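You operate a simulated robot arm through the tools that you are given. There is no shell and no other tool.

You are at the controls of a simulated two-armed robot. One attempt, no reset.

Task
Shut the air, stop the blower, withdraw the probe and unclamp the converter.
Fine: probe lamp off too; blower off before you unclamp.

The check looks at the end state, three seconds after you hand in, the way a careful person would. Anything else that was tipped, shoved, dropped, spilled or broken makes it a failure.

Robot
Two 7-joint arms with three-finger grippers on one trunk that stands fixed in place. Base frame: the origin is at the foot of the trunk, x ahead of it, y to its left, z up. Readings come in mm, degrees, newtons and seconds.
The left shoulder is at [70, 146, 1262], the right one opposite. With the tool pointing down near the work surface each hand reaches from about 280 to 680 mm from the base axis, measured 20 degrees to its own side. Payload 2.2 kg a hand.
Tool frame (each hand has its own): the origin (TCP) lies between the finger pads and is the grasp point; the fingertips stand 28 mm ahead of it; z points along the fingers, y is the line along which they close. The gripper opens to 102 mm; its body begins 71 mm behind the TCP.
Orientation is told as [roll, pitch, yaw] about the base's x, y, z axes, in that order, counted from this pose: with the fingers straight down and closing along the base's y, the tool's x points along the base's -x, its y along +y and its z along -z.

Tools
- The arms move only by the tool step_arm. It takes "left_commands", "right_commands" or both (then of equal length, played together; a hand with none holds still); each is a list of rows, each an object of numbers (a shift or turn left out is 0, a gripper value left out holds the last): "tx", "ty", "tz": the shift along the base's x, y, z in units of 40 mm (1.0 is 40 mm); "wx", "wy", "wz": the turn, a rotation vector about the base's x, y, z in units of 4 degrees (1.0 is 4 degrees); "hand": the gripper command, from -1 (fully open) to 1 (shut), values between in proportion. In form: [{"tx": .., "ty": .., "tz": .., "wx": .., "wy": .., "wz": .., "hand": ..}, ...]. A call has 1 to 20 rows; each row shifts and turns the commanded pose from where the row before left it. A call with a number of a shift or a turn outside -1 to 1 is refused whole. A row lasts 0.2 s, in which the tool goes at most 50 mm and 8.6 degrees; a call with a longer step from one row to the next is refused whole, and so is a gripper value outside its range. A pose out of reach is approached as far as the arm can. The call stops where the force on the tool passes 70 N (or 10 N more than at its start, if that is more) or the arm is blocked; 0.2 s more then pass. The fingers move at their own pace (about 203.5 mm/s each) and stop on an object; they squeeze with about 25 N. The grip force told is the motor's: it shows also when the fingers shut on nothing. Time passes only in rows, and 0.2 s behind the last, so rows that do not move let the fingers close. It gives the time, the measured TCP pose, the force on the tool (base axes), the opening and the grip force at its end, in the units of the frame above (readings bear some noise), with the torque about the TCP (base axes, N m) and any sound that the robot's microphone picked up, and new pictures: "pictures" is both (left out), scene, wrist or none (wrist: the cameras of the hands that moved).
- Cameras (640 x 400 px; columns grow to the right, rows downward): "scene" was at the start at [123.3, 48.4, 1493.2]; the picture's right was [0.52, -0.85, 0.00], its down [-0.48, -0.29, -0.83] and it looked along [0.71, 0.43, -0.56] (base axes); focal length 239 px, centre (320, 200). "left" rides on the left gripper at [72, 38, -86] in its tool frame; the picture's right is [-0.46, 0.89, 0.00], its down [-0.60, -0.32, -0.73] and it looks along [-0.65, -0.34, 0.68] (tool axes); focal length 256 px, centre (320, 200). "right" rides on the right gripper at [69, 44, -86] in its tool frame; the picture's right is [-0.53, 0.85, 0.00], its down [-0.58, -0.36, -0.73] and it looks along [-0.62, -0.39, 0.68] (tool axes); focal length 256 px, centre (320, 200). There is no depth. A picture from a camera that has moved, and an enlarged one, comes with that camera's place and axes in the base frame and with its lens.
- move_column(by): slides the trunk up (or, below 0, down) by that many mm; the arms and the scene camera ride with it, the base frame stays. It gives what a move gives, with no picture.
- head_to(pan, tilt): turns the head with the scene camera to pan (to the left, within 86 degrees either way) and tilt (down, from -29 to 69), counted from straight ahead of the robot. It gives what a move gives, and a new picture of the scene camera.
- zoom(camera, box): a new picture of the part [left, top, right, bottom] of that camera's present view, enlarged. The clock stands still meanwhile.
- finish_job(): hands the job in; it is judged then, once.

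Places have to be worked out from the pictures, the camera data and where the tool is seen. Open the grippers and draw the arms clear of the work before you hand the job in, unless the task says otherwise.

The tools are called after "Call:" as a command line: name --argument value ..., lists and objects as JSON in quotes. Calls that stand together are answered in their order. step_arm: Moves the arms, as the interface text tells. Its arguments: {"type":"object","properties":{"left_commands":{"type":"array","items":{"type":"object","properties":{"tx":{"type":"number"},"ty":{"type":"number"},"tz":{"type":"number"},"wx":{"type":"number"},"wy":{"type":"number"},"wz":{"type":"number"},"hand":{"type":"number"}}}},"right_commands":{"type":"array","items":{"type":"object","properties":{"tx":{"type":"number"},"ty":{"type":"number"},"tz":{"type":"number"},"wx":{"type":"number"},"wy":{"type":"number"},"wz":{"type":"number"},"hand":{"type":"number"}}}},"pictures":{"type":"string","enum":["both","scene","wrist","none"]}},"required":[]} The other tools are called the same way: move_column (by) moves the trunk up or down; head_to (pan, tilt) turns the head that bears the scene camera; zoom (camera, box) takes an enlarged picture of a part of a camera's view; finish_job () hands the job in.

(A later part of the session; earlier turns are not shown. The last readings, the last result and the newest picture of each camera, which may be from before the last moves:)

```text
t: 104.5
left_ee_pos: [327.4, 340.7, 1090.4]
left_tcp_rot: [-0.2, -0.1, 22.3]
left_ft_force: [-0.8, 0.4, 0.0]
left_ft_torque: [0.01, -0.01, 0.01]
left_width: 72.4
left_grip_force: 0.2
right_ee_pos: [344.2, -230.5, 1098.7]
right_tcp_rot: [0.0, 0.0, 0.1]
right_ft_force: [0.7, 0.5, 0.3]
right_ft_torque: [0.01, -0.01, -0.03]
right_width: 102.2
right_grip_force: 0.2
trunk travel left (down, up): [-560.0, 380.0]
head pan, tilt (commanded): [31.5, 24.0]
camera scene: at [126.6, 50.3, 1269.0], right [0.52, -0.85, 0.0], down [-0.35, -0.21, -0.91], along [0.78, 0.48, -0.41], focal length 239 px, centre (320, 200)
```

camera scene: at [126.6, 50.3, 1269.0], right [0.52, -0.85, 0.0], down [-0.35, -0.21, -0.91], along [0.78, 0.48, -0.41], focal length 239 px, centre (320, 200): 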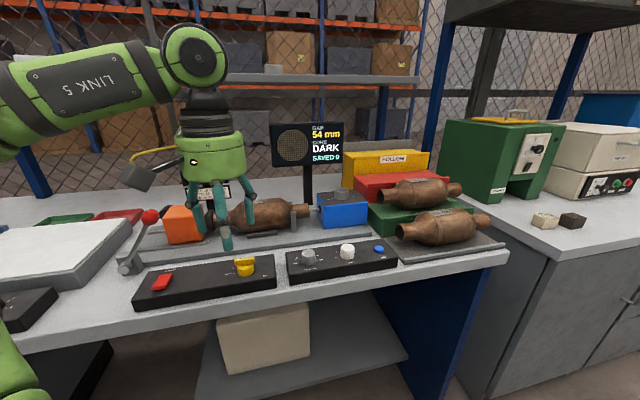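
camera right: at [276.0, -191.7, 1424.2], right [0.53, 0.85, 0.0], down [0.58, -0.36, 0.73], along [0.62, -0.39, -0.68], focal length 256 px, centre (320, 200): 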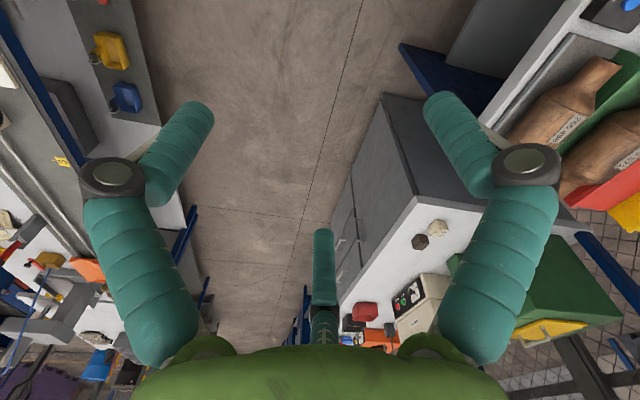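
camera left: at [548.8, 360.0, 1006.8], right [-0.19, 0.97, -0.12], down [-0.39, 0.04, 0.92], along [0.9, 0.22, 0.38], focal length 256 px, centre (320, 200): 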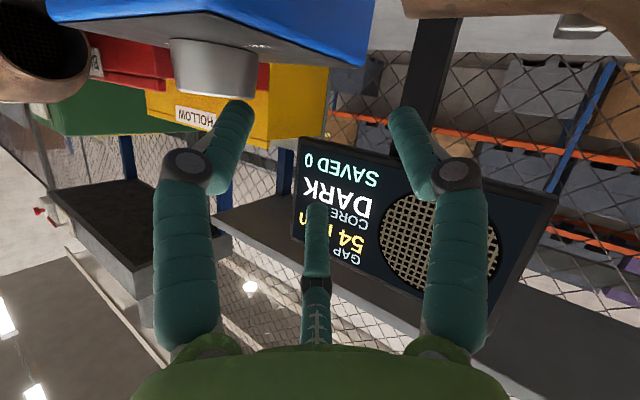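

Now with the low trunk I tilt outward (azimuth −8°) while moving out along y≈340 at safe height, first half.

Call:
step_arm --left_commands '[{"tx": 0.6, "tz": 0.1, "wx": -0.139, "wy": -0.985, "hand": -0.42}, {"tx": 0.6, "tz": 0.1, "wx": -0.139, "wy": -0.985}, {"tx": 0.6, "tz": 0.1, "wx": -0.139, "wy": -0.985}, {"tx": 0.6, "wx": -0.139, "wy": -0.985}, {"tx": 0.6, "wx": -0.139, "wy": -0.985}, {"tx": 0.6, "wx": -0.139, "wy": -0.985}, {"tx": 0.6, "wx": -0.139, "wy": -0.985}, {"tx": 0.6, "wx": -0.139, "wy": -0.985}]' --pictures "none"

Call:
step_arm --left_commands '[{"tx": 0.6, "wx": -0.139, "wy": -0.985}, {"tx": 0.6, "wx": -0.139, "wy": -0.985}, {"tx": 0.6, "wx": -0.139, "wy": -0.985}, {"tx": 0.6, "wx": -0.139, "wy": -0.985}, {"tx": 0.6, "wx": -0.139, "wy": -0.985}, {"tx": 0.6, "wx": -0.139, "wy": -0.985}, {"tx": 0.5, "wx": -0.139, "wy": -0.985}]' --pictures "both"

```text
t: 106.3
left_ee_pos: [520.0, 338.9, 1099.9]
left_tcp_rot: [-17.5, -27.1, 26.6]
left_ft_force: [0.5, 0.4, 0.2]
left_ft_torque: [0.0, 0.03, 0.02]
left_width: 72.3
left_grip_force: 0.1
right_ee_pos: [345.3, -231.8, 1099.5]
right_tcp_rot: [0.0, 0.1, 0.0]
right_ft_force: [-0.2, 0.1, -0.2]
right_ft_torque: [-0.04, -0.02, 0.04]
right_width: 102.0
right_grip_force: 0.1
trunk travel left (down, up): [-560.0, 380.0]
head pan, tilt (commanded): [31.5, 24.0]
```

```text
t: 107.9
left_ee_pos: [684.1, 339.3, 1100.5]
left_tcp_rot: [-41.0, -48.2, 41.4]
left_ft_force: [0.7, 0.4, -0.9]
left_ft_torque: [0.0, 0.02, 0.02]
left_width: 72.3
left_grip_force: 0.0
right_ee_pos: [345.1, -232.1, 1097.8]
right_tcp_rot: [0.0, 0.1, 0.0]
right_ft_force: [1.0, -0.4, -0.1]
right_ft_torque: [0.0, -0.01, 0.0]
right_width: 101.9
right_grip_force: 0.2
trunk travel left (down, up): [-560.0, 380.0]
head pan, tilt (commanded): [31.5, 24.0]
camera scene: at [127.2, 50.6, 1269.0], right [0.52, -0.85, 0.0], down [-0.35, -0.21, -0.91], along [0.78, 0.48, -0.41], focal length 239 px, centre (320, 200)
camera left: at [568.6, 352.7, 1073.1], right [0.12, 0.99, -0.04], down [-0.28, 0.07, 0.96], along [0.95, -0.1, 0.29], focal length 256 px, centre (320, 200)
```

scene: 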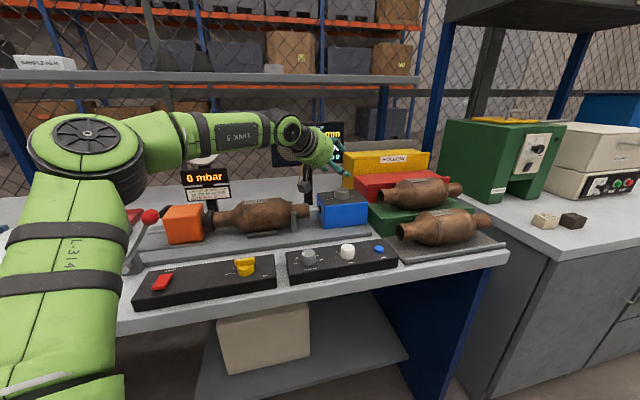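
left: 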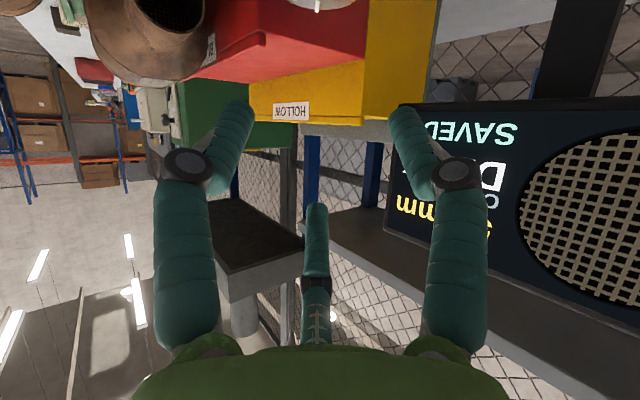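

The elbow is now low and the forearm level; no limit warnings at 60° tilt. I move above the knob and do a dry-run of the turning stroke at z≈1070 to see how far it can swing.

Call:
step_arm --left_commands '[{"tx": 0.42, "ty": -0.16, "tz": -0.35}, {"tz": -0.4}, {"hand": -0.42}]' --pictures "none"

Call:
step_arm --left_commands '[{"tx": -0.002, "ty": -0.0174, "wz": 1}, {"tx": -0.0006, "ty": -0.0174, "wz": 1}, {"tx": 0.0006, "ty": -0.0174, "wz": 1}, {"tx": 0.0018, "ty": -0.0174, "wz": 1}, {"tx": 0.003, "ty": -0.0172, "wz": 1}, {"tx": 0.0042, "ty": -0.0169, "wz": 1}, {"tx": 0.0054, "ty": -0.0166, "wz": 1}, {"tx": 0.0065, "ty": -0.0162, "wz": 1}, {"tx": 0.0076, "ty": -0.0157, "wz": 1}, {"tx": 0.0087, "ty": -0.0151, "wz": 1}, {"tx": 0.0098, "ty": -0.0145, "wz": 1}, {"tx": 0.0107, "ty": -0.0138, "wz": 1}]' --pictures "none"

```text
t: 108.7
left_ee_pos: [700.6, 333.8, 1072.4]
left_tcp_rot: [-41.1, -48.3, 41.4]
left_ft_force: [0.0, 0.1, 0.3]
left_ft_torque: [0.03, -0.02, -0.01]
left_width: 72.3
left_grip_force: 0.1
right_ee_pos: [343.8, -232.3, 1098.5]
right_tcp_rot: [0.0, 0.0, 0.0]
right_ft_force: [0.1, -0.3, 0.5]
right_ft_torque: [0.01, -0.02, -0.02]
right_width: 102.2
right_grip_force: 0.1
trunk travel left (down, up): [-560.0, 380.0]
head pan, tilt (commanded): [31.5, 24.0]
```

```text
t: 111.3
left_ee_pos: [693.7, 331.8, 1070.7]
left_tcp_rot: [-41.2, -48.2, 89.5]
left_ft_force: [0.7, 0.3, 0.1]
left_ft_torque: [0.03, 0.02, 0.01]
left_width: 72.3
left_grip_force: 0.0
left hand out of reach, approached as far as the arm can: row 12
right_ee_pos: [344.5, -231.3, 1097.5]
right_tcp_rot: [0.0, -0.1, 0.1]
right_ft_force: [-0.1, -0.3, -0.6]
right_ft_torque: [0.0, 0.03, -0.04]
right_width: 102.0
right_grip_force: 0.0
trunk travel left (down, up): [-560.0, 380.0]
head pan, tilt (commanded): [31.5, 24.0]
```

The swing works from −8° up to about +34° (only the last 4° failed). I swing back to −12°, re-centre over the knob, and look at the pointer.

Call:
step_arm --left_commands '[{"wz": -1}, {"wz": -1}, {"wz": -1}, {"wz": -1}, {"wz": -1}, {"wz": -1}, {"wz": -1}, {"wz": -1}, {"wz": -1}, {"wz": -1}, {"wz": -1}, {"wz": -1}, {"wz": -1}, {"tx": 0.18, "ty": 0.05}, {"hand": -0.42}]' --pictures "both"

Call:
zoom --camera "left" --box '[220, 0, 420, 160]'

Call:
zoom --camera "scene" --box '[290, 150, 390, 230]'

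```text
t: 114.5
left_ee_pos: [702.5, 333.2, 1071.6]
left_tcp_rot: [-41.1, -48.2, 37.4]
left_ft_force: [-0.2, -0.1, 0.3]
left_ft_torque: [-0.01, -0.03, -0.02]
left_width: 72.5
left_grip_force: 0.1
right_ee_pos: [344.0, -231.5, 1099.1]
right_tcp_rot: [-0.1, 0.0, 0.0]
right_ft_force: [0.3, 0.2, -0.2]
right_ft_torque: [-0.02, 0.0, 0.01]
right_width: 102.1
right_grip_force: 0.1
trunk travel left (down, up): [-560.0, 380.0]
head pan, tilt (commanded): [31.5, 24.0]
camera scene: at [126.3, 50.6, 1269.1], right [0.52, -0.85, 0.0], down [-0.35, -0.21, -0.91], along [0.78, 0.48, -0.41], focal length 239 px, centre (320, 200)
camera left: at [587.4, 354.3, 1043.5], right [0.19, 0.98, -0.04], down [-0.28, 0.09, 0.96], along [0.94, -0.17, 0.29], focal length 256 px, centre (320, 200)
```

scene: 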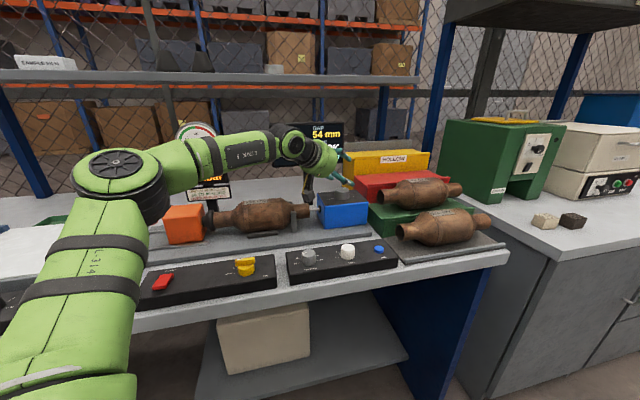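
left: 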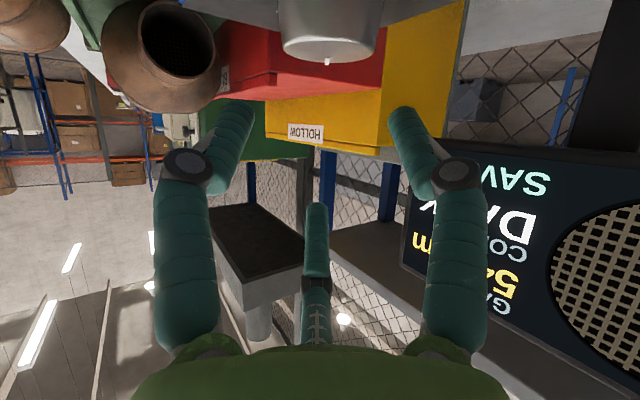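

```text
2.50 times, centred on (320, 80) of left
camera zoom: at [587.4, 354.3, 1043.5], right [0.19, 0.98, -0.04], down [-0.28, 0.09, 0.96], along [0.94, -0.17, 0.29], focal length 640 px, centre (320, 500)
```

zoom: 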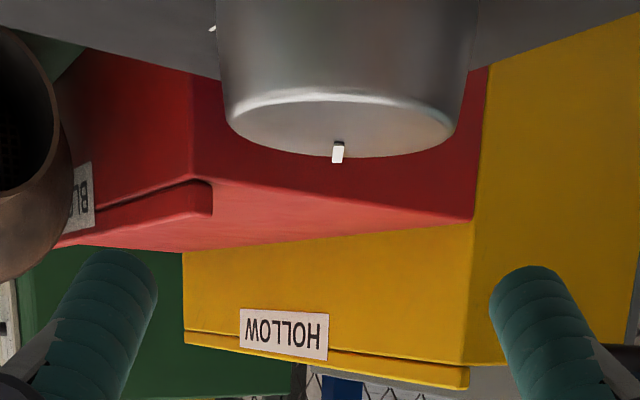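

```text
5.00 times, centred on (340, 190) of scene
camera zoom: at [126.3, 50.6, 1269.1], right [0.52, -0.85, 0.0], down [-0.35, -0.21, -0.91], along [0.78, 0.48, -0.41], focal length 1195 px, centre (220, 250)
```

zoom: 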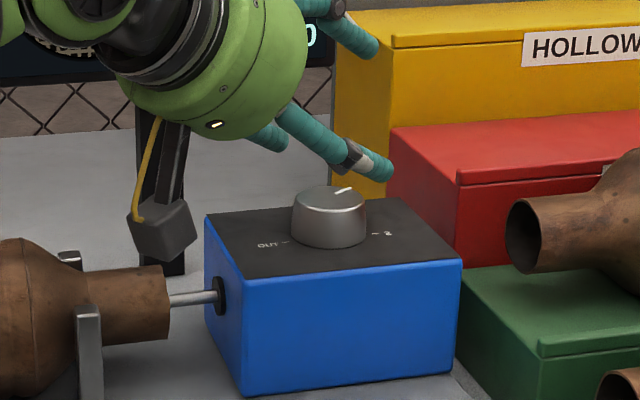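

The pointer is at about −10°, so roughly 145° to go. I descend around the knob to z≈1035 and check the centring.

Call:
step_arm --left_commands '[{"ty": 0.02, "tz": -0.3}, {"tz": -0.3}, {"tz": -0.3}, {"hand": -0.42}]' --pictures "wrist"

Call:
zoom --camera "left" --box '[220, 0, 420, 160]'

```text
t: 115.5
left_ee_pos: [701.5, 333.4, 1034.5]
left_tcp_rot: [-41.1, -48.3, 37.3]
left_ft_force: [-0.5, -1.3, -0.1]
left_ft_torque: [0.0, 0.02, 0.02]
left_width: 72.3
left_grip_force: 0.0
right_ee_pos: [343.8, -232.0, 1098.4]
right_tcp_rot: [0.0, 0.1, 0.0]
right_ft_force: [0.1, 0.3, -0.1]
right_ft_torque: [-0.01, 0.01, 0.01]
right_width: 101.9
right_grip_force: 0.0
trunk travel left (down, up): [-560.0, 380.0]
head pan, tilt (commanded): [31.5, 24.0]
camera left: at [586.9, 354.6, 1007.1], right [0.19, 0.98, -0.04], down [-0.28, 0.09, 0.96], along [0.94, -0.17, 0.29], focal length 256 px, centre (320, 200)
```

left: 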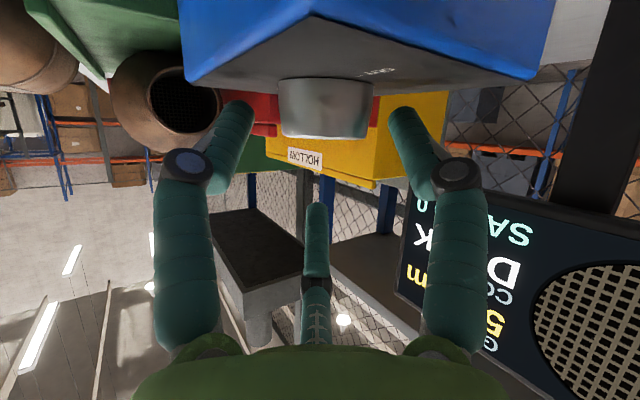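

```text
2.50 times, centred on (320, 80) of left
camera zoom: at [586.9, 354.6, 1007.1], right [0.19, 0.98, -0.04], down [-0.28, 0.09, 0.96], along [0.94, -0.17, 0.29], focal length 640 px, centre (320, 500)
```

zoom: 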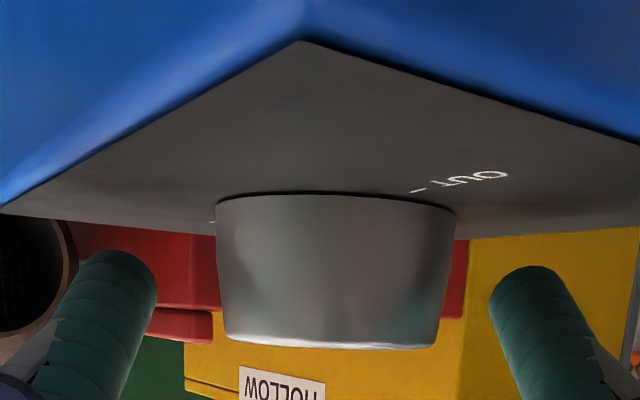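

Nearly centred; I shift 1.5 mm, lower 5 mm and pinch.

Call:
step_arm --left_commands '[{"tx": 0.005, "ty": 0.037, "tz": -0.13, "hand": -0.42}, {"hand": -0.1}, {"hand": 0.3}, {"hand": 0.3}, {"hand": 0.3}]' --pictures "none"

Call:
step_arm --left_commands '[{"tx": -0.003, "ty": -0.017, "wz": 1, "hand": 0.3}, {"tx": -0.002, "ty": -0.0174, "wz": 1}, {"tx": -0.0006, "ty": -0.0174, "wz": 1}, {"tx": 0.0006, "ty": -0.0174, "wz": 1}, {"hand": 0.3}]' --pictures "wrist"

```text
t: 116.7
left_ee_pos: [701.4, 334.7, 1028.6]
left_tcp_rot: [-41.1, -48.3, 37.4]
left_ft_force: [-0.2, 0.7, -1.2]
left_ft_torque: [0.05, -0.23, 0.0]
left_width: 48.8
left_grip_force: 45.1
right_ee_pos: [344.3, -231.2, 1098.4]
right_tcp_rot: [0.0, 0.0, 0.0]
right_ft_force: [0.2, -0.2, 0.2]
right_ft_torque: [0.0, 0.0, 0.01]
right_width: 102.0
right_grip_force: 0.1
trunk travel left (down, up): [-560.0, 380.0]
head pan, tilt (commanded): [31.5, 24.0]
```

```text
t: 117.9
left_ee_pos: [700.1, 331.7, 1029.1]
left_tcp_rot: [-41.0, -48.3, 53.2]
left_ft_force: [1.5, 0.2, 4.2]
left_ft_torque: [0.42, 0.33, 0.02]
left_width: 49.1
left_grip_force: 45.2
right_ee_pos: [343.8, -230.8, 1098.0]
right_tcp_rot: [0.1, -0.1, 0.0]
right_ft_force: [0.7, 0.1, 0.5]
right_ft_torque: [-0.01, 0.02, 0.01]
right_width: 102.1
right_grip_force: 0.1
trunk travel left (down, up): [-560.0, 380.0]
head pan, tilt (commanded): [31.5, 24.0]
camera left: at [585.9, 320.5, 1001.7], right [-0.09, 1.0, -0.04], down [-0.29, 0.01, 0.96], along [0.95, 0.1, 0.29], focal length 256 px, centre (320, 200)
```

left: 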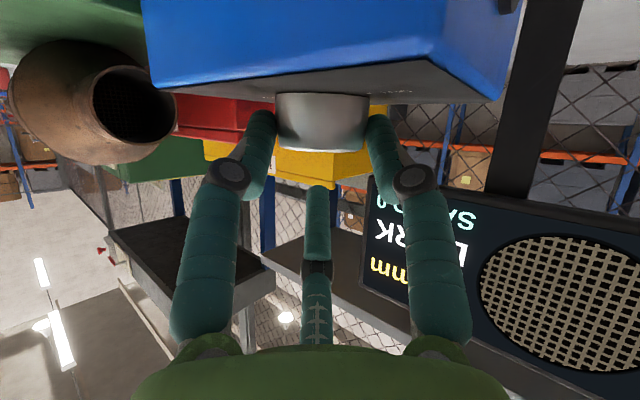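

No warnings, low forces. I continue the stroke another 28° in two parts.

Call:
step_arm --left_commands '[{"tx": 0.0018, "ty": -0.0174, "wz": 1, "hand": 0.3}, {"tx": 0.003, "ty": -0.0172, "wz": 1}, {"tx": 0.0042, "ty": -0.0169, "wz": 1}, {"tx": 0.0054, "ty": -0.0166, "wz": 1}]' --pictures "none"

Call:
step_arm --left_commands '[{"tx": 0.0065, "ty": -0.0162, "wz": 1, "hand": 0.3}, {"tx": 0.0076, "ty": -0.0157, "wz": 1}, {"hand": 0.3}]' --pictures "both"

```text
t: 118.9
left_ee_pos: [701.3, 328.0, 1029.3]
left_tcp_rot: [-41.3, -48.3, 69.3]
left_ft_force: [4.3, -3.3, 5.2]
left_ft_torque: [-0.1, 0.04, -0.06]
left_width: 48.7
left_grip_force: 45.0
right_ee_pos: [344.0, -232.0, 1097.3]
right_tcp_rot: [0.1, 0.0, 0.0]
right_ft_force: [1.2, -0.3, 0.1]
right_ft_torque: [0.0, 0.03, -0.02]
right_width: 102.0
right_grip_force: 0.0
trunk travel left (down, up): [-560.0, 380.0]
head pan, tilt (commanded): [31.5, 24.0]
```

```text
t: 119.7
left_ee_pos: [702.7, 327.6, 1030.0]
left_tcp_rot: [-41.1, -48.2, 77.3]
left_ft_force: [2.1, -5.7, 2.1]
left_ft_torque: [0.06, -0.52, -0.12]
left_width: 48.8
left_grip_force: 44.8
right_ee_pos: [344.0, -233.0, 1098.3]
right_tcp_rot: [0.1, 0.0, 0.0]
right_ft_force: [-0.1, 0.0, 0.0]
right_ft_torque: [0.0, -0.03, 0.0]
right_width: 102.0
right_grip_force: 0.1
trunk travel left (down, up): [-560.0, 380.0]
head pan, tilt (commanded): [31.5, 24.0]
camera scene: at [126.7, 48.6, 1269.1], right [0.52, -0.85, 0.0], down [-0.35, -0.21, -0.91], along [0.78, 0.48, -0.41], focal length 239 px, centre (320, 200)
camera left: at [601.9, 269.7, 1002.0], right [-0.49, 0.87, -0.04], down [-0.27, -0.11, 0.96], along [0.83, 0.48, 0.29], focal length 256 px, centre (320, 200)
```

scene: 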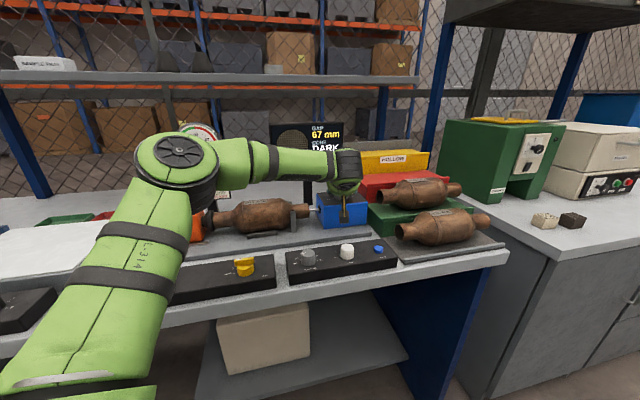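
left: 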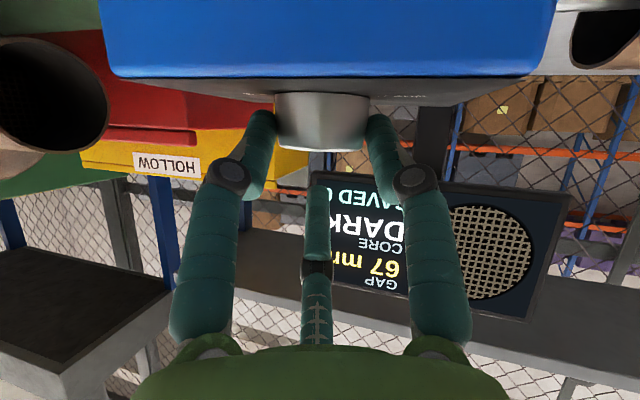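

Gap is 67 mm (0.33 mm per degree), so the knob follows exactly. One more 4° row, then I release, lift, and swing back for the next stroke.

Call:
step_arm --left_commands '[{"tx": 0.0087, "ty": -0.0151, "wz": 1, "hand": 0.3}, {"hand": 0.3}, {"hand": -0.2}, {"tz": 0.1, "hand": -0.42}, {"tz": 0.5, "hand": -0.42}, {"tz": 0.5, "hand": -0.42}]' --pictures "none"

Call:
step_arm --left_commands '[{"tx": -0.0087, "ty": 0.0151, "wz": -1, "hand": -0.42}, {"tx": -0.0076, "ty": 0.0157, "wz": -1}, {"tx": -0.0065, "ty": 0.0162, "wz": -1}, {"tx": -0.0054, "ty": 0.0166, "wz": -1}, {"tx": -0.0042, "ty": 0.0169, "wz": -1}, {"tx": -0.003, "ty": 0.0172, "wz": -1}, {"tx": -0.0018, "ty": 0.0174, "wz": -1}, {"tx": -0.0006, "ty": 0.0174, "wz": -1}, {"tx": 0.0006, "ty": 0.0174, "wz": -1}, {"tx": 0.002, "ty": 0.0174, "wz": -1}, {"tx": 0.003, "ty": 0.017, "wz": -1}, {"hand": -0.42}]' --pictures "both"

Call:
zoom --camera "left" --box '[220, 0, 420, 160]'

```text
t: 121.1
left_ee_pos: [703.4, 328.5, 1071.0]
left_tcp_rot: [-41.1, -48.2, 81.3]
left_ft_force: [-0.2, 0.3, -0.3]
left_ft_torque: [0.02, 0.02, -0.01]
left_width: 72.5
left_grip_force: 0.1
right_ee_pos: [343.0, -232.1, 1097.1]
right_tcp_rot: [0.1, 0.1, 0.0]
right_ft_force: [0.0, 0.5, 0.0]
right_ft_torque: [-0.01, 0.03, -0.03]
right_width: 101.8
right_grip_force: 0.1
trunk travel left (down, up): [-560.0, 380.0]
head pan, tilt (commanded): [31.5, 24.0]
```

```text
t: 123.7
left_ee_pos: [701.5, 335.0, 1073.2]
left_tcp_rot: [-41.1, -48.3, 37.3]
left_ft_force: [0.5, -0.6, 0.5]
left_ft_torque: [-0.02, 0.0, 0.01]
left_width: 72.6
left_grip_force: 0.1
right_ee_pos: [344.4, -231.3, 1098.7]
right_tcp_rot: [0.1, 0.0, 0.0]
right_ft_force: [0.4, 0.5, -0.6]
right_ft_torque: [0.02, -0.03, -0.01]
right_width: 102.1
right_grip_force: 0.1
trunk travel left (down, up): [-560.0, 380.0]
head pan, tilt (commanded): [31.5, 24.0]
camera scene: at [126.5, 50.1, 1269.1], right [0.52, -0.85, 0.0], down [-0.35, -0.21, -0.91], along [0.78, 0.48, -0.41], focal length 239 px, centre (320, 200)
camera left: at [587.3, 355.7, 1045.6], right [0.19, 0.98, -0.04], down [-0.28, 0.09, 0.96], along [0.94, -0.17, 0.29], focal length 256 px, centre (320, 200)
```

scene: 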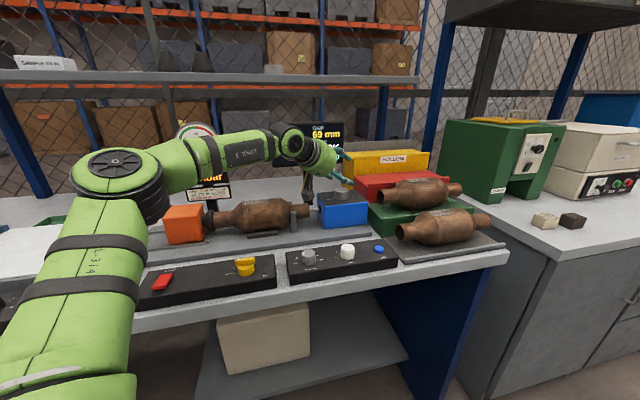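
left: 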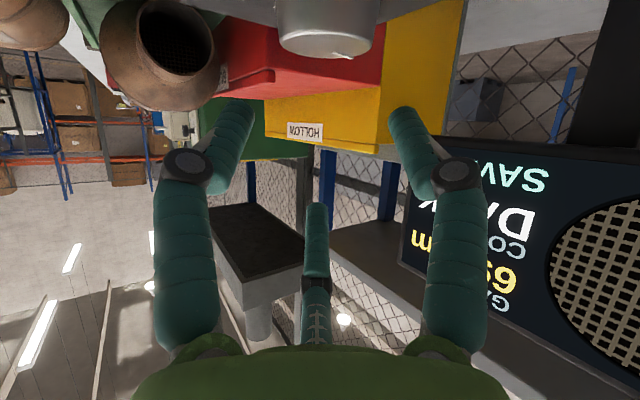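

```text
2.50 times, centred on (320, 80) of left
camera zoom: at [587.3, 355.7, 1045.6], right [0.19, 0.98, -0.04], down [-0.28, 0.09, 0.96], along [0.94, -0.17, 0.29], focal length 640 px, centre (320, 500)
```

zoom: 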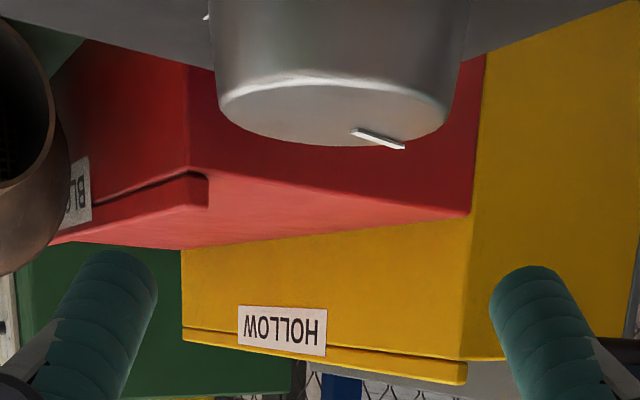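

Gap 69 mm; the pointer is now near +35°. I repeat the stroke: descend, pinch and turn 44°, in parts with checks.

Call:
step_arm --left_commands '[{"tz": -0.35, "hand": -0.42}, {"tz": -0.35}, {"tz": -0.36}, {"hand": -0.42}, {"hand": -0.1}, {"hand": 0.3}, {"hand": 0.3}, {"hand": 0.3}]' --pictures "wrist"

Call:
step_arm --left_commands '[{"tx": -0.003, "ty": -0.017, "wz": 1, "hand": 0.3}, {"tx": -0.002, "ty": -0.0174, "wz": 1}, {"tx": -0.0006, "ty": -0.0174, "wz": 1}, {"tx": 0.0006, "ty": -0.0174, "wz": 1}]' --pictures "none"

```text
t: 125.5
left_ee_pos: [700.0, 335.2, 1030.4]
left_tcp_rot: [-41.2, -48.2, 37.4]
left_ft_force: [-1.2, 5.8, -0.3]
left_ft_torque: [0.38, 0.2, 0.06]
left_width: 49.6
left_grip_force: 45.3
right_ee_pos: [344.4, -229.6, 1098.7]
right_tcp_rot: [0.0, 0.0, 0.0]
right_ft_force: [-0.8, -0.4, -1.0]
right_ft_torque: [0.02, 0.0, 0.0]
right_width: 101.9
right_grip_force: 0.1
trunk travel left (down, up): [-560.0, 380.0]
head pan, tilt (commanded): [31.5, 24.0]
camera left: at [586.5, 356.1, 1002.8], right [0.19, 0.98, -0.04], down [-0.28, 0.09, 0.96], along [0.94, -0.17, 0.29], focal length 256 px, centre (320, 200)
```

left: 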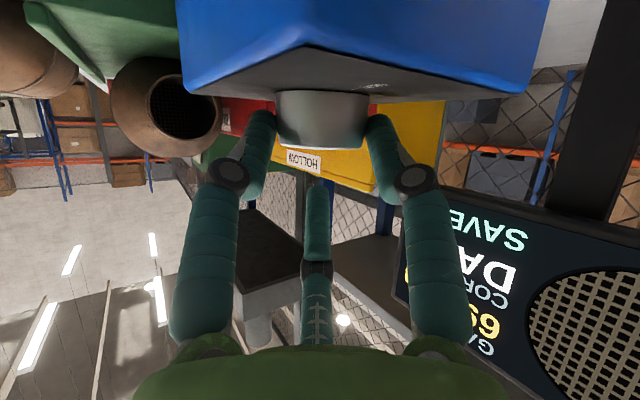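

```text
t: 126.5
left_ee_pos: [700.0, 331.3, 1030.8]
left_tcp_rot: [-40.9, -48.3, 53.3]
left_ft_force: [-1.2, 0.7, 0.9]
left_ft_torque: [0.05, 0.87, 0.06]
left_width: 49.2
left_grip_force: 44.8
right_ee_pos: [343.8, -231.3, 1099.5]
right_tcp_rot: [0.1, 0.1, 0.0]
right_ft_force: [-0.5, -0.1, -0.3]
right_ft_torque: [0.01, 0.02, -0.03]
right_width: 101.7
right_grip_force: 0.2
trunk travel left (down, up): [-560.0, 380.0]
head pan, tilt (commanded): [31.5, 24.0]
```

Good grip and small forces again. I finish this stroke (28° more), then release, lift and swing back.

Call:
step_arm --left_commands '[{"tx": 0.0018, "ty": -0.0174, "wz": 1, "hand": 0.3}, {"tx": 0.003, "ty": -0.0172, "wz": 1}, {"tx": 0.0042, "ty": -0.0169, "wz": 1}, {"tx": 0.0054, "ty": -0.0166, "wz": 1}, {"tx": 0.0065, "ty": -0.0162, "wz": 1}, {"tx": 0.0076, "ty": -0.0157, "wz": 1}, {"tx": 0.0087, "ty": -0.0151, "wz": 1}, {"hand": 0.3}]' --pictures "both"

Call:
zoom --camera "scene" --box '[260, 110, 380, 240]'

```text
t: 128.3
left_ee_pos: [703.0, 325.7, 1030.7]
left_tcp_rot: [-41.1, -48.2, 81.3]
left_ft_force: [-4.8, -8.7, -3.8]
left_ft_torque: [-0.75, 0.61, -0.07]
left_width: 49.3
left_grip_force: 44.7
right_ee_pos: [344.8, -233.8, 1098.6]
right_tcp_rot: [0.2, 0.0, 0.0]
right_ft_force: [0.2, 0.1, -0.1]
right_ft_torque: [0.01, -0.06, -0.01]
right_width: 102.2
right_grip_force: 0.0
trunk travel left (down, up): [-560.0, 380.0]
head pan, tilt (commanded): [31.5, 24.0]
camera scene: at [126.2, 48.6, 1269.1], right [0.52, -0.85, 0.0], down [-0.35, -0.21, -0.91], along [0.78, 0.48, -0.41], focal length 239 px, centre (320, 200)
camera left: at [605.8, 261.5, 1003.2], right [-0.55, 0.84, -0.04], down [-0.26, -0.13, 0.96], along [0.79, 0.53, 0.29], focal length 256 px, centre (320, 200)
```

scene: 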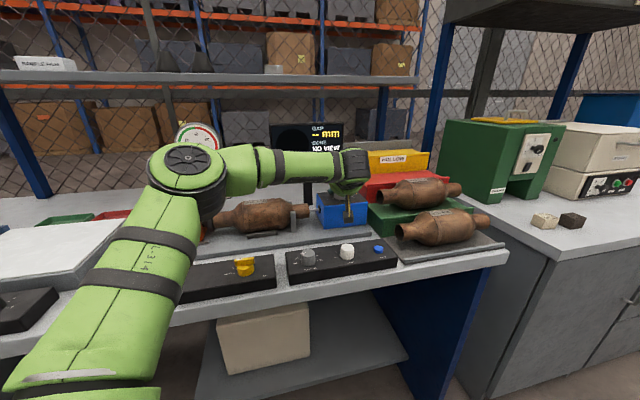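
left: 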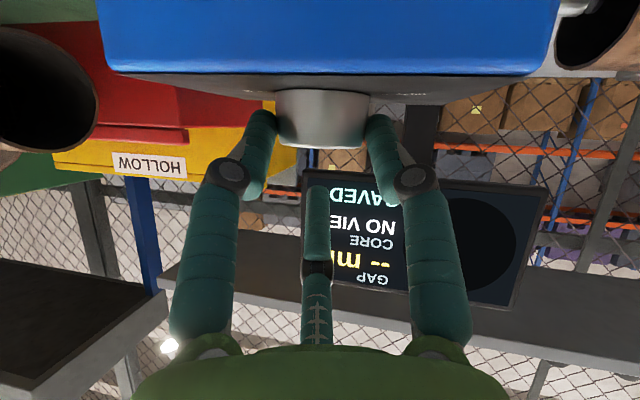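

```text
3.08 times, centred on (320, 175) of scene
camera zoom: at [126.2, 48.6, 1269.1], right [0.52, -0.85, 0.0], down [-0.35, -0.21, -0.91], along [0.78, 0.48, -0.41], focal length 735 px, centre (320, 277)
```

zoom: 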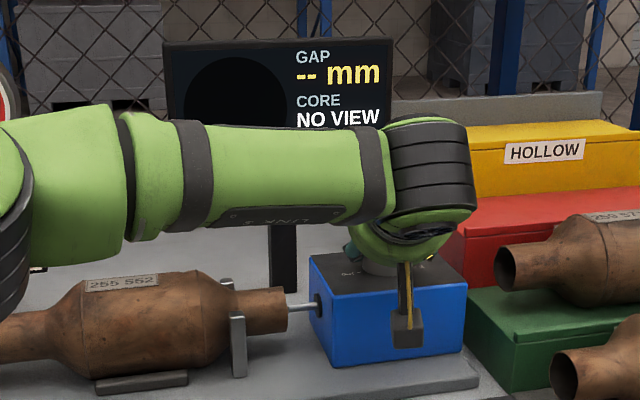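

NO VIEW now; the pointer should be near 79°. I release, lift, swing back and look.

Call:
step_arm --left_commands '[{"hand": -0.2}, {"hand": -0.42}, {"tz": 0.15, "hand": -0.42}, {"tz": 0.45}, {"tz": 0.45}]' --pictures "none"

Call:
step_arm --left_commands '[{"tx": -0.0087, "ty": 0.0151, "wz": -1, "hand": -0.42}, {"tx": -0.0076, "ty": 0.0157, "wz": -1}, {"tx": -0.0065, "ty": 0.0162, "wz": -1}, {"tx": -0.0054, "ty": 0.0166, "wz": -1}, {"tx": -0.0042, "ty": 0.0169, "wz": -1}, {"tx": -0.003, "ty": 0.0172, "wz": -1}, {"tx": -0.0018, "ty": 0.0174, "wz": -1}, {"tx": -0.0006, "ty": 0.0174, "wz": -1}, {"tx": 0.0006, "ty": 0.0174, "wz": -1}, {"tx": 0.002, "ty": 0.0174, "wz": -1}, {"tx": 0.003, "ty": 0.017, "wz": -1}, {"hand": -0.42}]' --pictures "both"

Call:
zoom --camera "left" --box '[220, 0, 420, 160]'

Call:
zoom --camera "scene" --box '[290, 150, 390, 230]'

```text
t: 129.5
left_ee_pos: [701.8, 328.5, 1073.7]
left_tcp_rot: [-41.1, -48.2, 81.5]
left_ft_force: [-0.6, -0.2, -0.8]
left_ft_torque: [0.01, 0.01, -0.04]
left_width: 72.5
left_grip_force: 0.1
right_ee_pos: [345.1, -231.5, 1099.3]
right_tcp_rot: [0.0, 0.0, 0.0]
right_ft_force: [0.3, 0.1, -0.1]
right_ft_torque: [-0.01, 0.02, 0.01]
right_width: 102.0
right_grip_force: 0.1
trunk travel left (down, up): [-560.0, 380.0]
head pan, tilt (commanded): [31.5, 24.0]
```

```text
t: 132.1
left_ee_pos: [701.4, 336.1, 1072.9]
left_tcp_rot: [-41.1, -48.2, 37.3]
left_ft_force: [-0.1, 1.1, -0.4]
left_ft_torque: [-0.03, -0.02, -0.02]
left_width: 72.6
left_grip_force: 0.0
right_ee_pos: [343.2, -230.8, 1096.9]
right_tcp_rot: [-0.1, 0.0, 0.0]
right_ft_force: [0.1, 0.3, -1.3]
right_ft_torque: [0.06, -0.01, 0.01]
right_width: 101.9
right_grip_force: 0.0
trunk travel left (down, up): [-560.0, 380.0]
head pan, tilt (commanded): [31.5, 24.0]
camera scene: at [126.5, 50.1, 1269.1], right [0.52, -0.85, 0.0], down [-0.35, -0.21, -0.91], along [0.78, 0.48, -0.41], focal length 239 px, centre (320, 200)
camera left: at [587.5, 356.0, 1044.9], right [0.19, 0.98, -0.04], down [-0.28, 0.09, 0.96], along [0.94, -0.17, 0.29], focal length 256 px, centre (320, 200)
```

scene: 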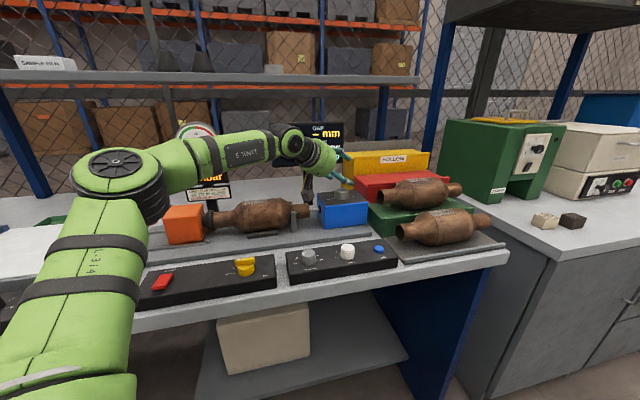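
left: 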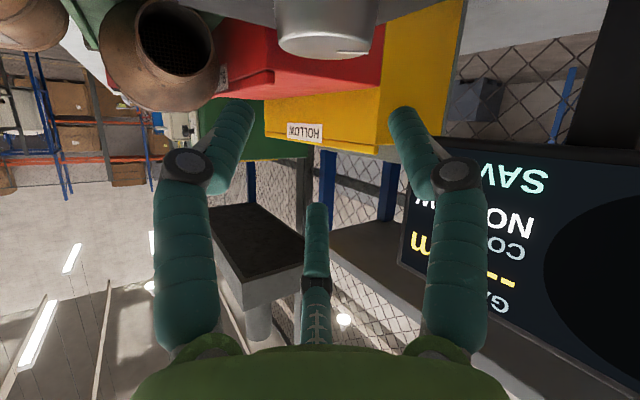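

```text
2.50 times, centred on (320, 80) of left
camera zoom: at [587.5, 356.0, 1044.9], right [0.19, 0.98, -0.04], down [-0.28, 0.09, 0.96], along [0.94, -0.17, 0.29], focal length 640 px, centre (320, 500)
```

zoom: 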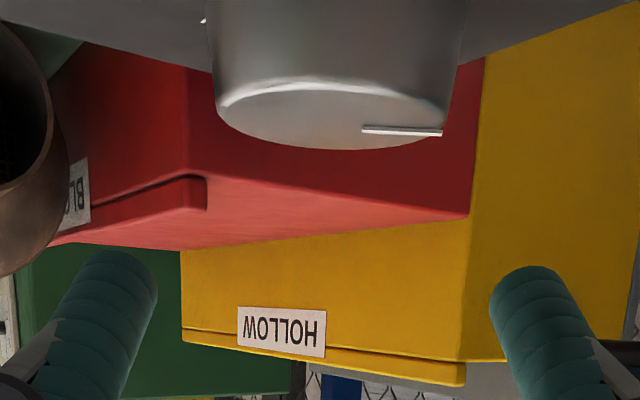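

```text
5.00 times, centred on (340, 190) of scene
camera zoom: at [126.5, 50.1, 1269.1], right [0.52, -0.85, 0.0], down [-0.35, -0.21, -0.91], along [0.78, 0.48, -0.41], focal length 1195 px, centre (220, 250)
```

zoom: 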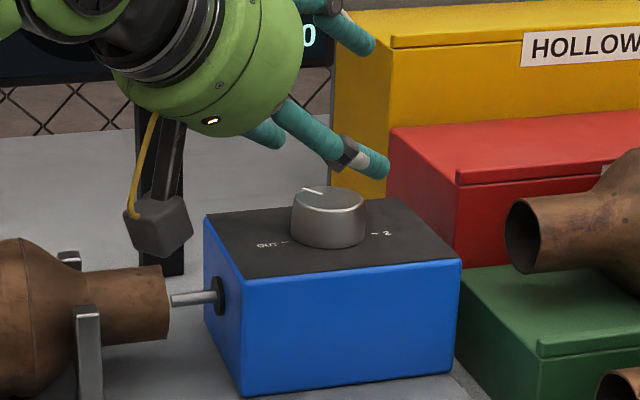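

The probe tip is almost at the tube mouth, pointer near 78°. I do the third full stroke.

Call:
step_arm --left_commands '[{"tz": -0.35, "ty": -0.02, "hand": -0.42}, {"tz": -0.35}, {"tz": -0.36}, {"hand": -0.42}, {"hand": -0.1}, {"hand": 0.3}, {"hand": 0.3}, {"hand": 0.3}]' --pictures "wrist"

Call:
step_arm --left_commands '[{"tx": -0.003, "ty": -0.017, "wz": 1, "hand": 0.3}, {"tx": -0.002, "ty": -0.0174, "wz": 1}, {"tx": -0.0006, "ty": -0.0174, "wz": 1}, {"tx": 0.0006, "ty": -0.0174, "wz": 1}, {"tx": 0.0018, "ty": -0.0174, "wz": 1}]' --pictures "none"

```text
t: 133.9
left_ee_pos: [702.7, 334.6, 1030.0]
left_tcp_rot: [-41.0, -48.3, 37.3]
left_ft_force: [-1.7, -2.3, -2.5]
left_ft_torque: [-0.14, -0.27, 0.01]
left_width: 49.6
left_grip_force: 45.1
right_ee_pos: [343.7, -232.3, 1098.9]
right_tcp_rot: [0.1, 0.0, 0.0]
right_ft_force: [0.1, 0.1, -0.7]
right_ft_torque: [-0.02, -0.01, 0.0]
right_width: 101.8
right_grip_force: 0.2
trunk travel left (down, up): [-560.0, 380.0]
head pan, tilt (commanded): [31.5, 24.0]
camera left: at [588.6, 355.8, 1002.3], right [0.19, 0.98, -0.04], down [-0.28, 0.09, 0.96], along [0.94, -0.17, 0.29], focal length 256 px, centre (320, 200)
```

left: 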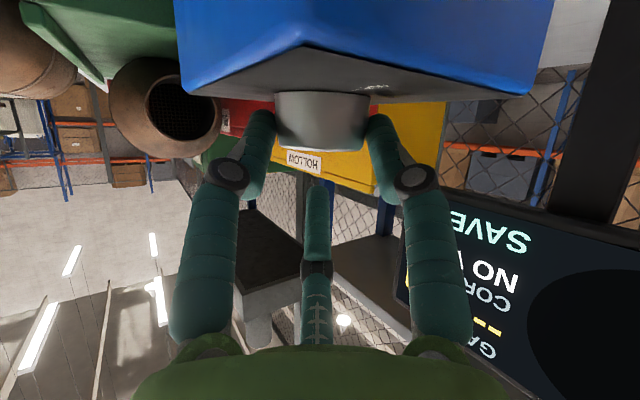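

```text
t: 135.1
left_ee_pos: [702.0, 329.7, 1030.8]
left_tcp_rot: [-41.1, -48.3, 57.4]
left_ft_force: [5.3, 0.7, 3.4]
left_ft_torque: [0.15, 1.07, 0.03]
left_width: 49.4
left_grip_force: 44.8
right_ee_pos: [344.8, -231.5, 1098.6]
right_tcp_rot: [0.1, 0.1, 0.0]
right_ft_force: [-0.7, -0.4, -0.4]
right_ft_torque: [0.03, -0.02, 0.0]
right_width: 102.2
right_grip_force: 0.1
trunk travel left (down, up): [-560.0, 380.0]
head pan, tilt (commanded): [31.5, 24.0]
```

Following well. I finish the stroke (24° more).

Call:
step_arm --left_commands '[{"tx": 0.003, "ty": -0.0172, "wz": 1, "hand": 0.3}, {"tx": 0.0042, "ty": -0.0169, "wz": 1}, {"tx": 0.0054, "ty": -0.0166, "wz": 1}, {"tx": 0.0065, "ty": -0.0162, "wz": 1}, {"tx": 0.0076, "ty": -0.0157, "wz": 1}, {"tx": 0.0087, "ty": -0.0151, "wz": 1}, {"hand": 0.3}]' --pictures "none"

Call:
step_arm --left_commands '[{"hand": -0.2}, {"hand": -0.42}, {"tz": 0.15, "hand": -0.42}, {"tz": 0.45}, {"tz": 0.45}]' --pictures "none"

Call:
step_arm --left_commands '[{"tx": -0.0087, "ty": 0.0151, "wz": -1, "hand": -0.42}, {"tx": -0.0076, "ty": 0.0157, "wz": -1}, {"tx": -0.0065, "ty": 0.0162, "wz": -1}, {"tx": -0.0054, "ty": 0.0166, "wz": -1}, {"tx": -0.0042, "ty": 0.0169, "wz": -1}, {"tx": -0.003, "ty": 0.0172, "wz": -1}, {"tx": -0.0018, "ty": 0.0174, "wz": -1}, {"tx": -0.0006, "ty": 0.0174, "wz": -1}, {"tx": 0.0006, "ty": 0.0174, "wz": -1}, {"tx": 0.002, "ty": 0.0174, "wz": -1}, {"tx": 0.003, "ty": 0.017, "wz": -1}, {"hand": -0.42}]' --pictures "both"

Call:
zoom --camera "left" --box '[220, 0, 420, 160]'

Call:
zoom --camera "scene" --box '[290, 150, 390, 230]'

```text
t: 136.7
left_ee_pos: [703.9, 326.9, 1029.9]
left_tcp_rot: [-41.1, -48.2, 81.4]
left_ft_force: [8.1, 1.0, 3.6]
left_ft_torque: [0.01, -0.21, -0.02]
left_width: 49.3
left_grip_force: 44.5
right_ee_pos: [345.6, -231.2, 1097.1]
right_tcp_rot: [-0.1, 0.2, 0.0]
right_ft_force: [0.2, -0.5, -0.3]
right_ft_torque: [0.01, 0.0, 0.01]
right_width: 101.9
right_grip_force: 0.1
trunk travel left (down, up): [-560.0, 380.0]
head pan, tilt (commanded): [31.5, 24.0]
```

```text
t: 137.9
left_ee_pos: [703.3, 326.6, 1071.5]
left_tcp_rot: [-41.0, -48.3, 81.2]
left_ft_force: [0.4, -0.1, 0.2]
left_ft_torque: [0.01, 0.02, -0.04]
left_width: 72.2
left_grip_force: 0.1
right_ee_pos: [344.1, -230.6, 1098.1]
right_tcp_rot: [0.0, 0.0, 0.0]
right_ft_force: [-0.7, -0.2, 0.5]
right_ft_torque: [-0.03, -0.01, -0.04]
right_width: 101.8
right_grip_force: 0.1
trunk travel left (down, up): [-560.0, 380.0]
head pan, tilt (commanded): [31.5, 24.0]
```

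```text
t: 140.5
left_ee_pos: [702.2, 334.4, 1072.5]
left_tcp_rot: [-41.1, -48.3, 37.2]
left_ft_force: [0.4, 0.3, -0.1]
left_ft_torque: [0.03, 0.01, 0.0]
left_width: 72.3
left_grip_force: 0.1
right_ee_pos: [343.7, -230.9, 1100.2]
right_tcp_rot: [0.0, 0.0, 0.0]
right_ft_force: [0.4, -0.6, -0.2]
right_ft_torque: [0.03, 0.03, -0.03]
right_width: 102.1
right_grip_force: 0.1
trunk travel left (down, up): [-560.0, 380.0]
head pan, tilt (commanded): [31.5, 24.0]
camera scene: at [126.5, 50.1, 1269.1], right [0.52, -0.85, 0.0], down [-0.35, -0.21, -0.91], along [0.78, 0.48, -0.41], focal length 239 px, centre (320, 200)
camera left: at [587.2, 355.0, 1045.0], right [0.19, 0.98, -0.04], down [-0.28, 0.09, 0.96], along [0.94, -0.17, 0.29], focal length 256 px, centre (320, 200)
```

scene: 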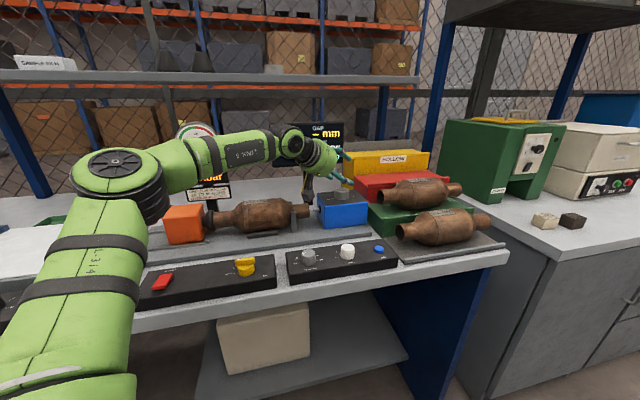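
left: 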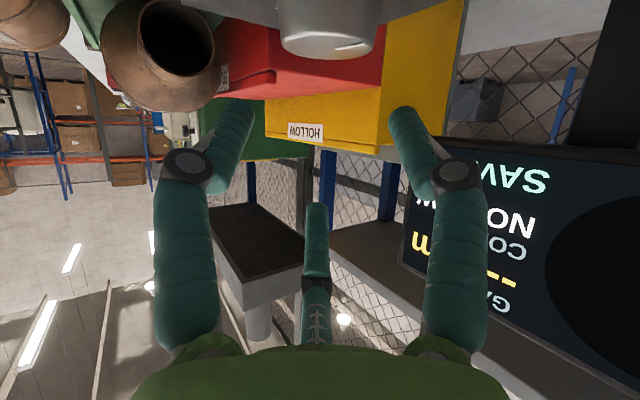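

```text
2.50 times, centred on (320, 80) of left
camera zoom: at [587.2, 355.0, 1045.0], right [0.19, 0.98, -0.04], down [-0.28, 0.09, 0.96], along [0.94, -0.17, 0.29], focal length 640 px, centre (320, 500)
```

zoom: 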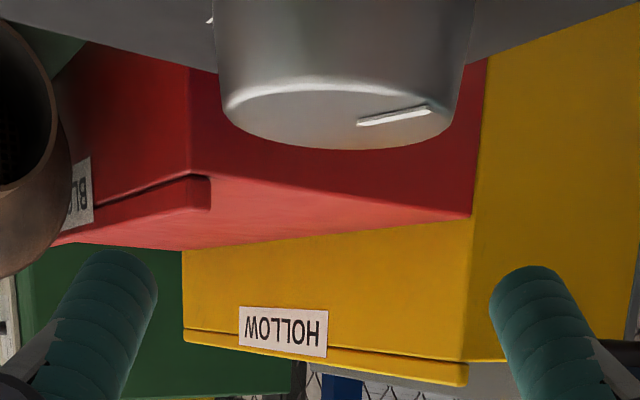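

```text
5.00 times, centred on (340, 190) of scene
camera zoom: at [126.5, 50.1, 1269.1], right [0.52, -0.85, 0.0], down [-0.35, -0.21, -0.91], along [0.78, 0.48, -0.41], focal length 1195 px, centre (220, 250)
```

zoom: 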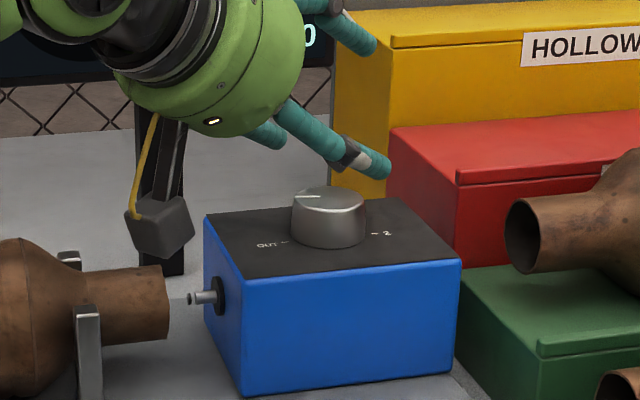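

The probe tip has left the tube; the pointer is at about 119°, so ~16° remain to OUT. I grip once more for the last part, watching the torque.

Call:
step_arm --left_commands '[{"tz": -0.35, "hand": -0.42}, {"tz": -0.35}, {"tz": -0.36}, {"hand": -0.42}, {"hand": -0.1}, {"hand": 0.3}, {"hand": 0.3}, {"hand": 0.3}]' --pictures "none"

Call:
step_arm --left_commands '[{"tx": -0.003, "ty": -0.017, "wz": 1, "hand": 0.3}, {"tx": -0.002, "ty": -0.0174, "wz": 1}, {"tx": -0.0006, "ty": -0.0174, "wz": 1}, {"tx": 0.0006, "ty": -0.0174, "wz": 1}, {"hand": 0.3}]' --pictures "wrist"

Call:
zoom --camera "scene" --box '[290, 150, 390, 230]'

```text
t: 142.3
left_ee_pos: [700.9, 335.9, 1029.5]
left_tcp_rot: [-41.1, -48.2, 37.4]
left_ft_force: [-0.8, 2.8, -1.2]
left_ft_torque: [0.08, -0.16, 0.02]
left_width: 49.1
left_grip_force: 45.5
right_ee_pos: [344.3, -230.7, 1099.1]
right_tcp_rot: [0.1, 0.0, 0.1]
right_ft_force: [-0.5, 0.4, -0.3]
right_ft_torque: [0.0, 0.02, 0.02]
right_width: 102.0
right_grip_force: 0.0
trunk travel left (down, up): [-560.0, 380.0]
head pan, tilt (commanded): [31.5, 24.0]
```

```text
t: 143.5
left_ee_pos: [699.2, 331.8, 1031.4]
left_tcp_rot: [-41.0, -48.4, 53.2]
left_ft_force: [0.2, 0.7, 2.9]
left_ft_torque: [0.54, 0.3, 0.01]
left_width: 48.9
left_grip_force: 44.9
right_ee_pos: [343.7, -233.0, 1098.0]
right_tcp_rot: [0.0, 0.0, 0.1]
right_ft_force: [-0.5, 0.1, 0.4]
right_ft_torque: [-0.06, -0.02, -0.04]
right_width: 102.0
right_grip_force: 0.1
trunk travel left (down, up): [-560.0, 380.0]
head pan, tilt (commanded): [31.5, 24.0]
camera left: at [585.1, 320.5, 1002.5], right [-0.09, 1.0, -0.04], down [-0.29, 0.01, 0.96], along [0.95, 0.1, 0.29], focal length 256 px, centre (320, 200)
```

left: 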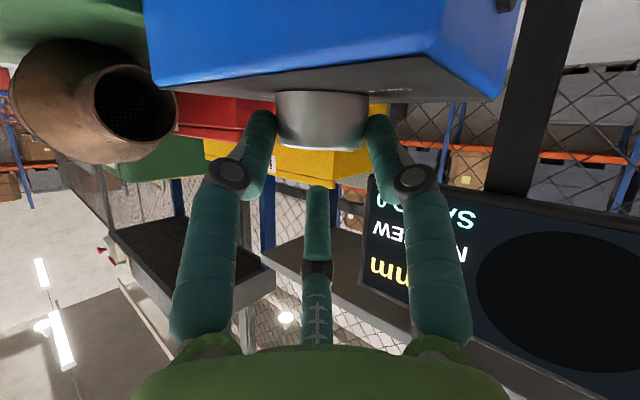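

```text
5.00 times, centred on (340, 190) of scene
camera zoom: at [126.2, 50.3, 1269.1], right [0.52, -0.85, 0.0], down [-0.35, -0.21, -0.91], along [0.78, 0.48, -0.41], focal length 1195 px, centre (220, 250)
```

zoom: 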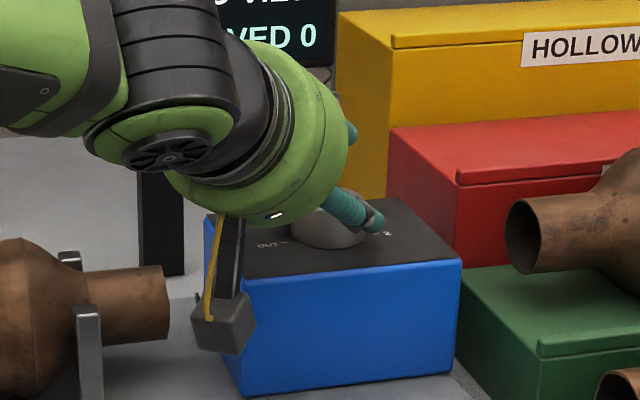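

No stop felt yet. I add 4° and check the torque for the end stop.

Call:
step_arm --left_commands '[{"tx": 0.001, "ty": -0.0087, "wz": 0.5, "hand": 0.3}, {"tx": 0.001, "ty": -0.0087, "wz": 0.5}, {"hand": 0.3}]' --pictures "none"

```text
t: 144.3
left_ee_pos: [701.5, 331.0, 1030.1]
left_tcp_rot: [-41.1, -48.2, 57.4]
left_ft_force: [-3.0, -1.9, -0.5]
left_ft_torque: [0.47, -0.13, 0.0]
left_width: 49.1
left_grip_force: 44.7
right_ee_pos: [343.1, -232.2, 1098.6]
right_tcp_rot: [0.1, 0.0, 0.0]
right_ft_force: [0.4, 0.3, -0.1]
right_ft_torque: [-0.01, -0.04, 0.0]
right_width: 102.1
right_grip_force: 0.1
trunk travel left (down, up): [-560.0, 380.0]
head pan, tilt (commanded): [31.5, 24.0]
```

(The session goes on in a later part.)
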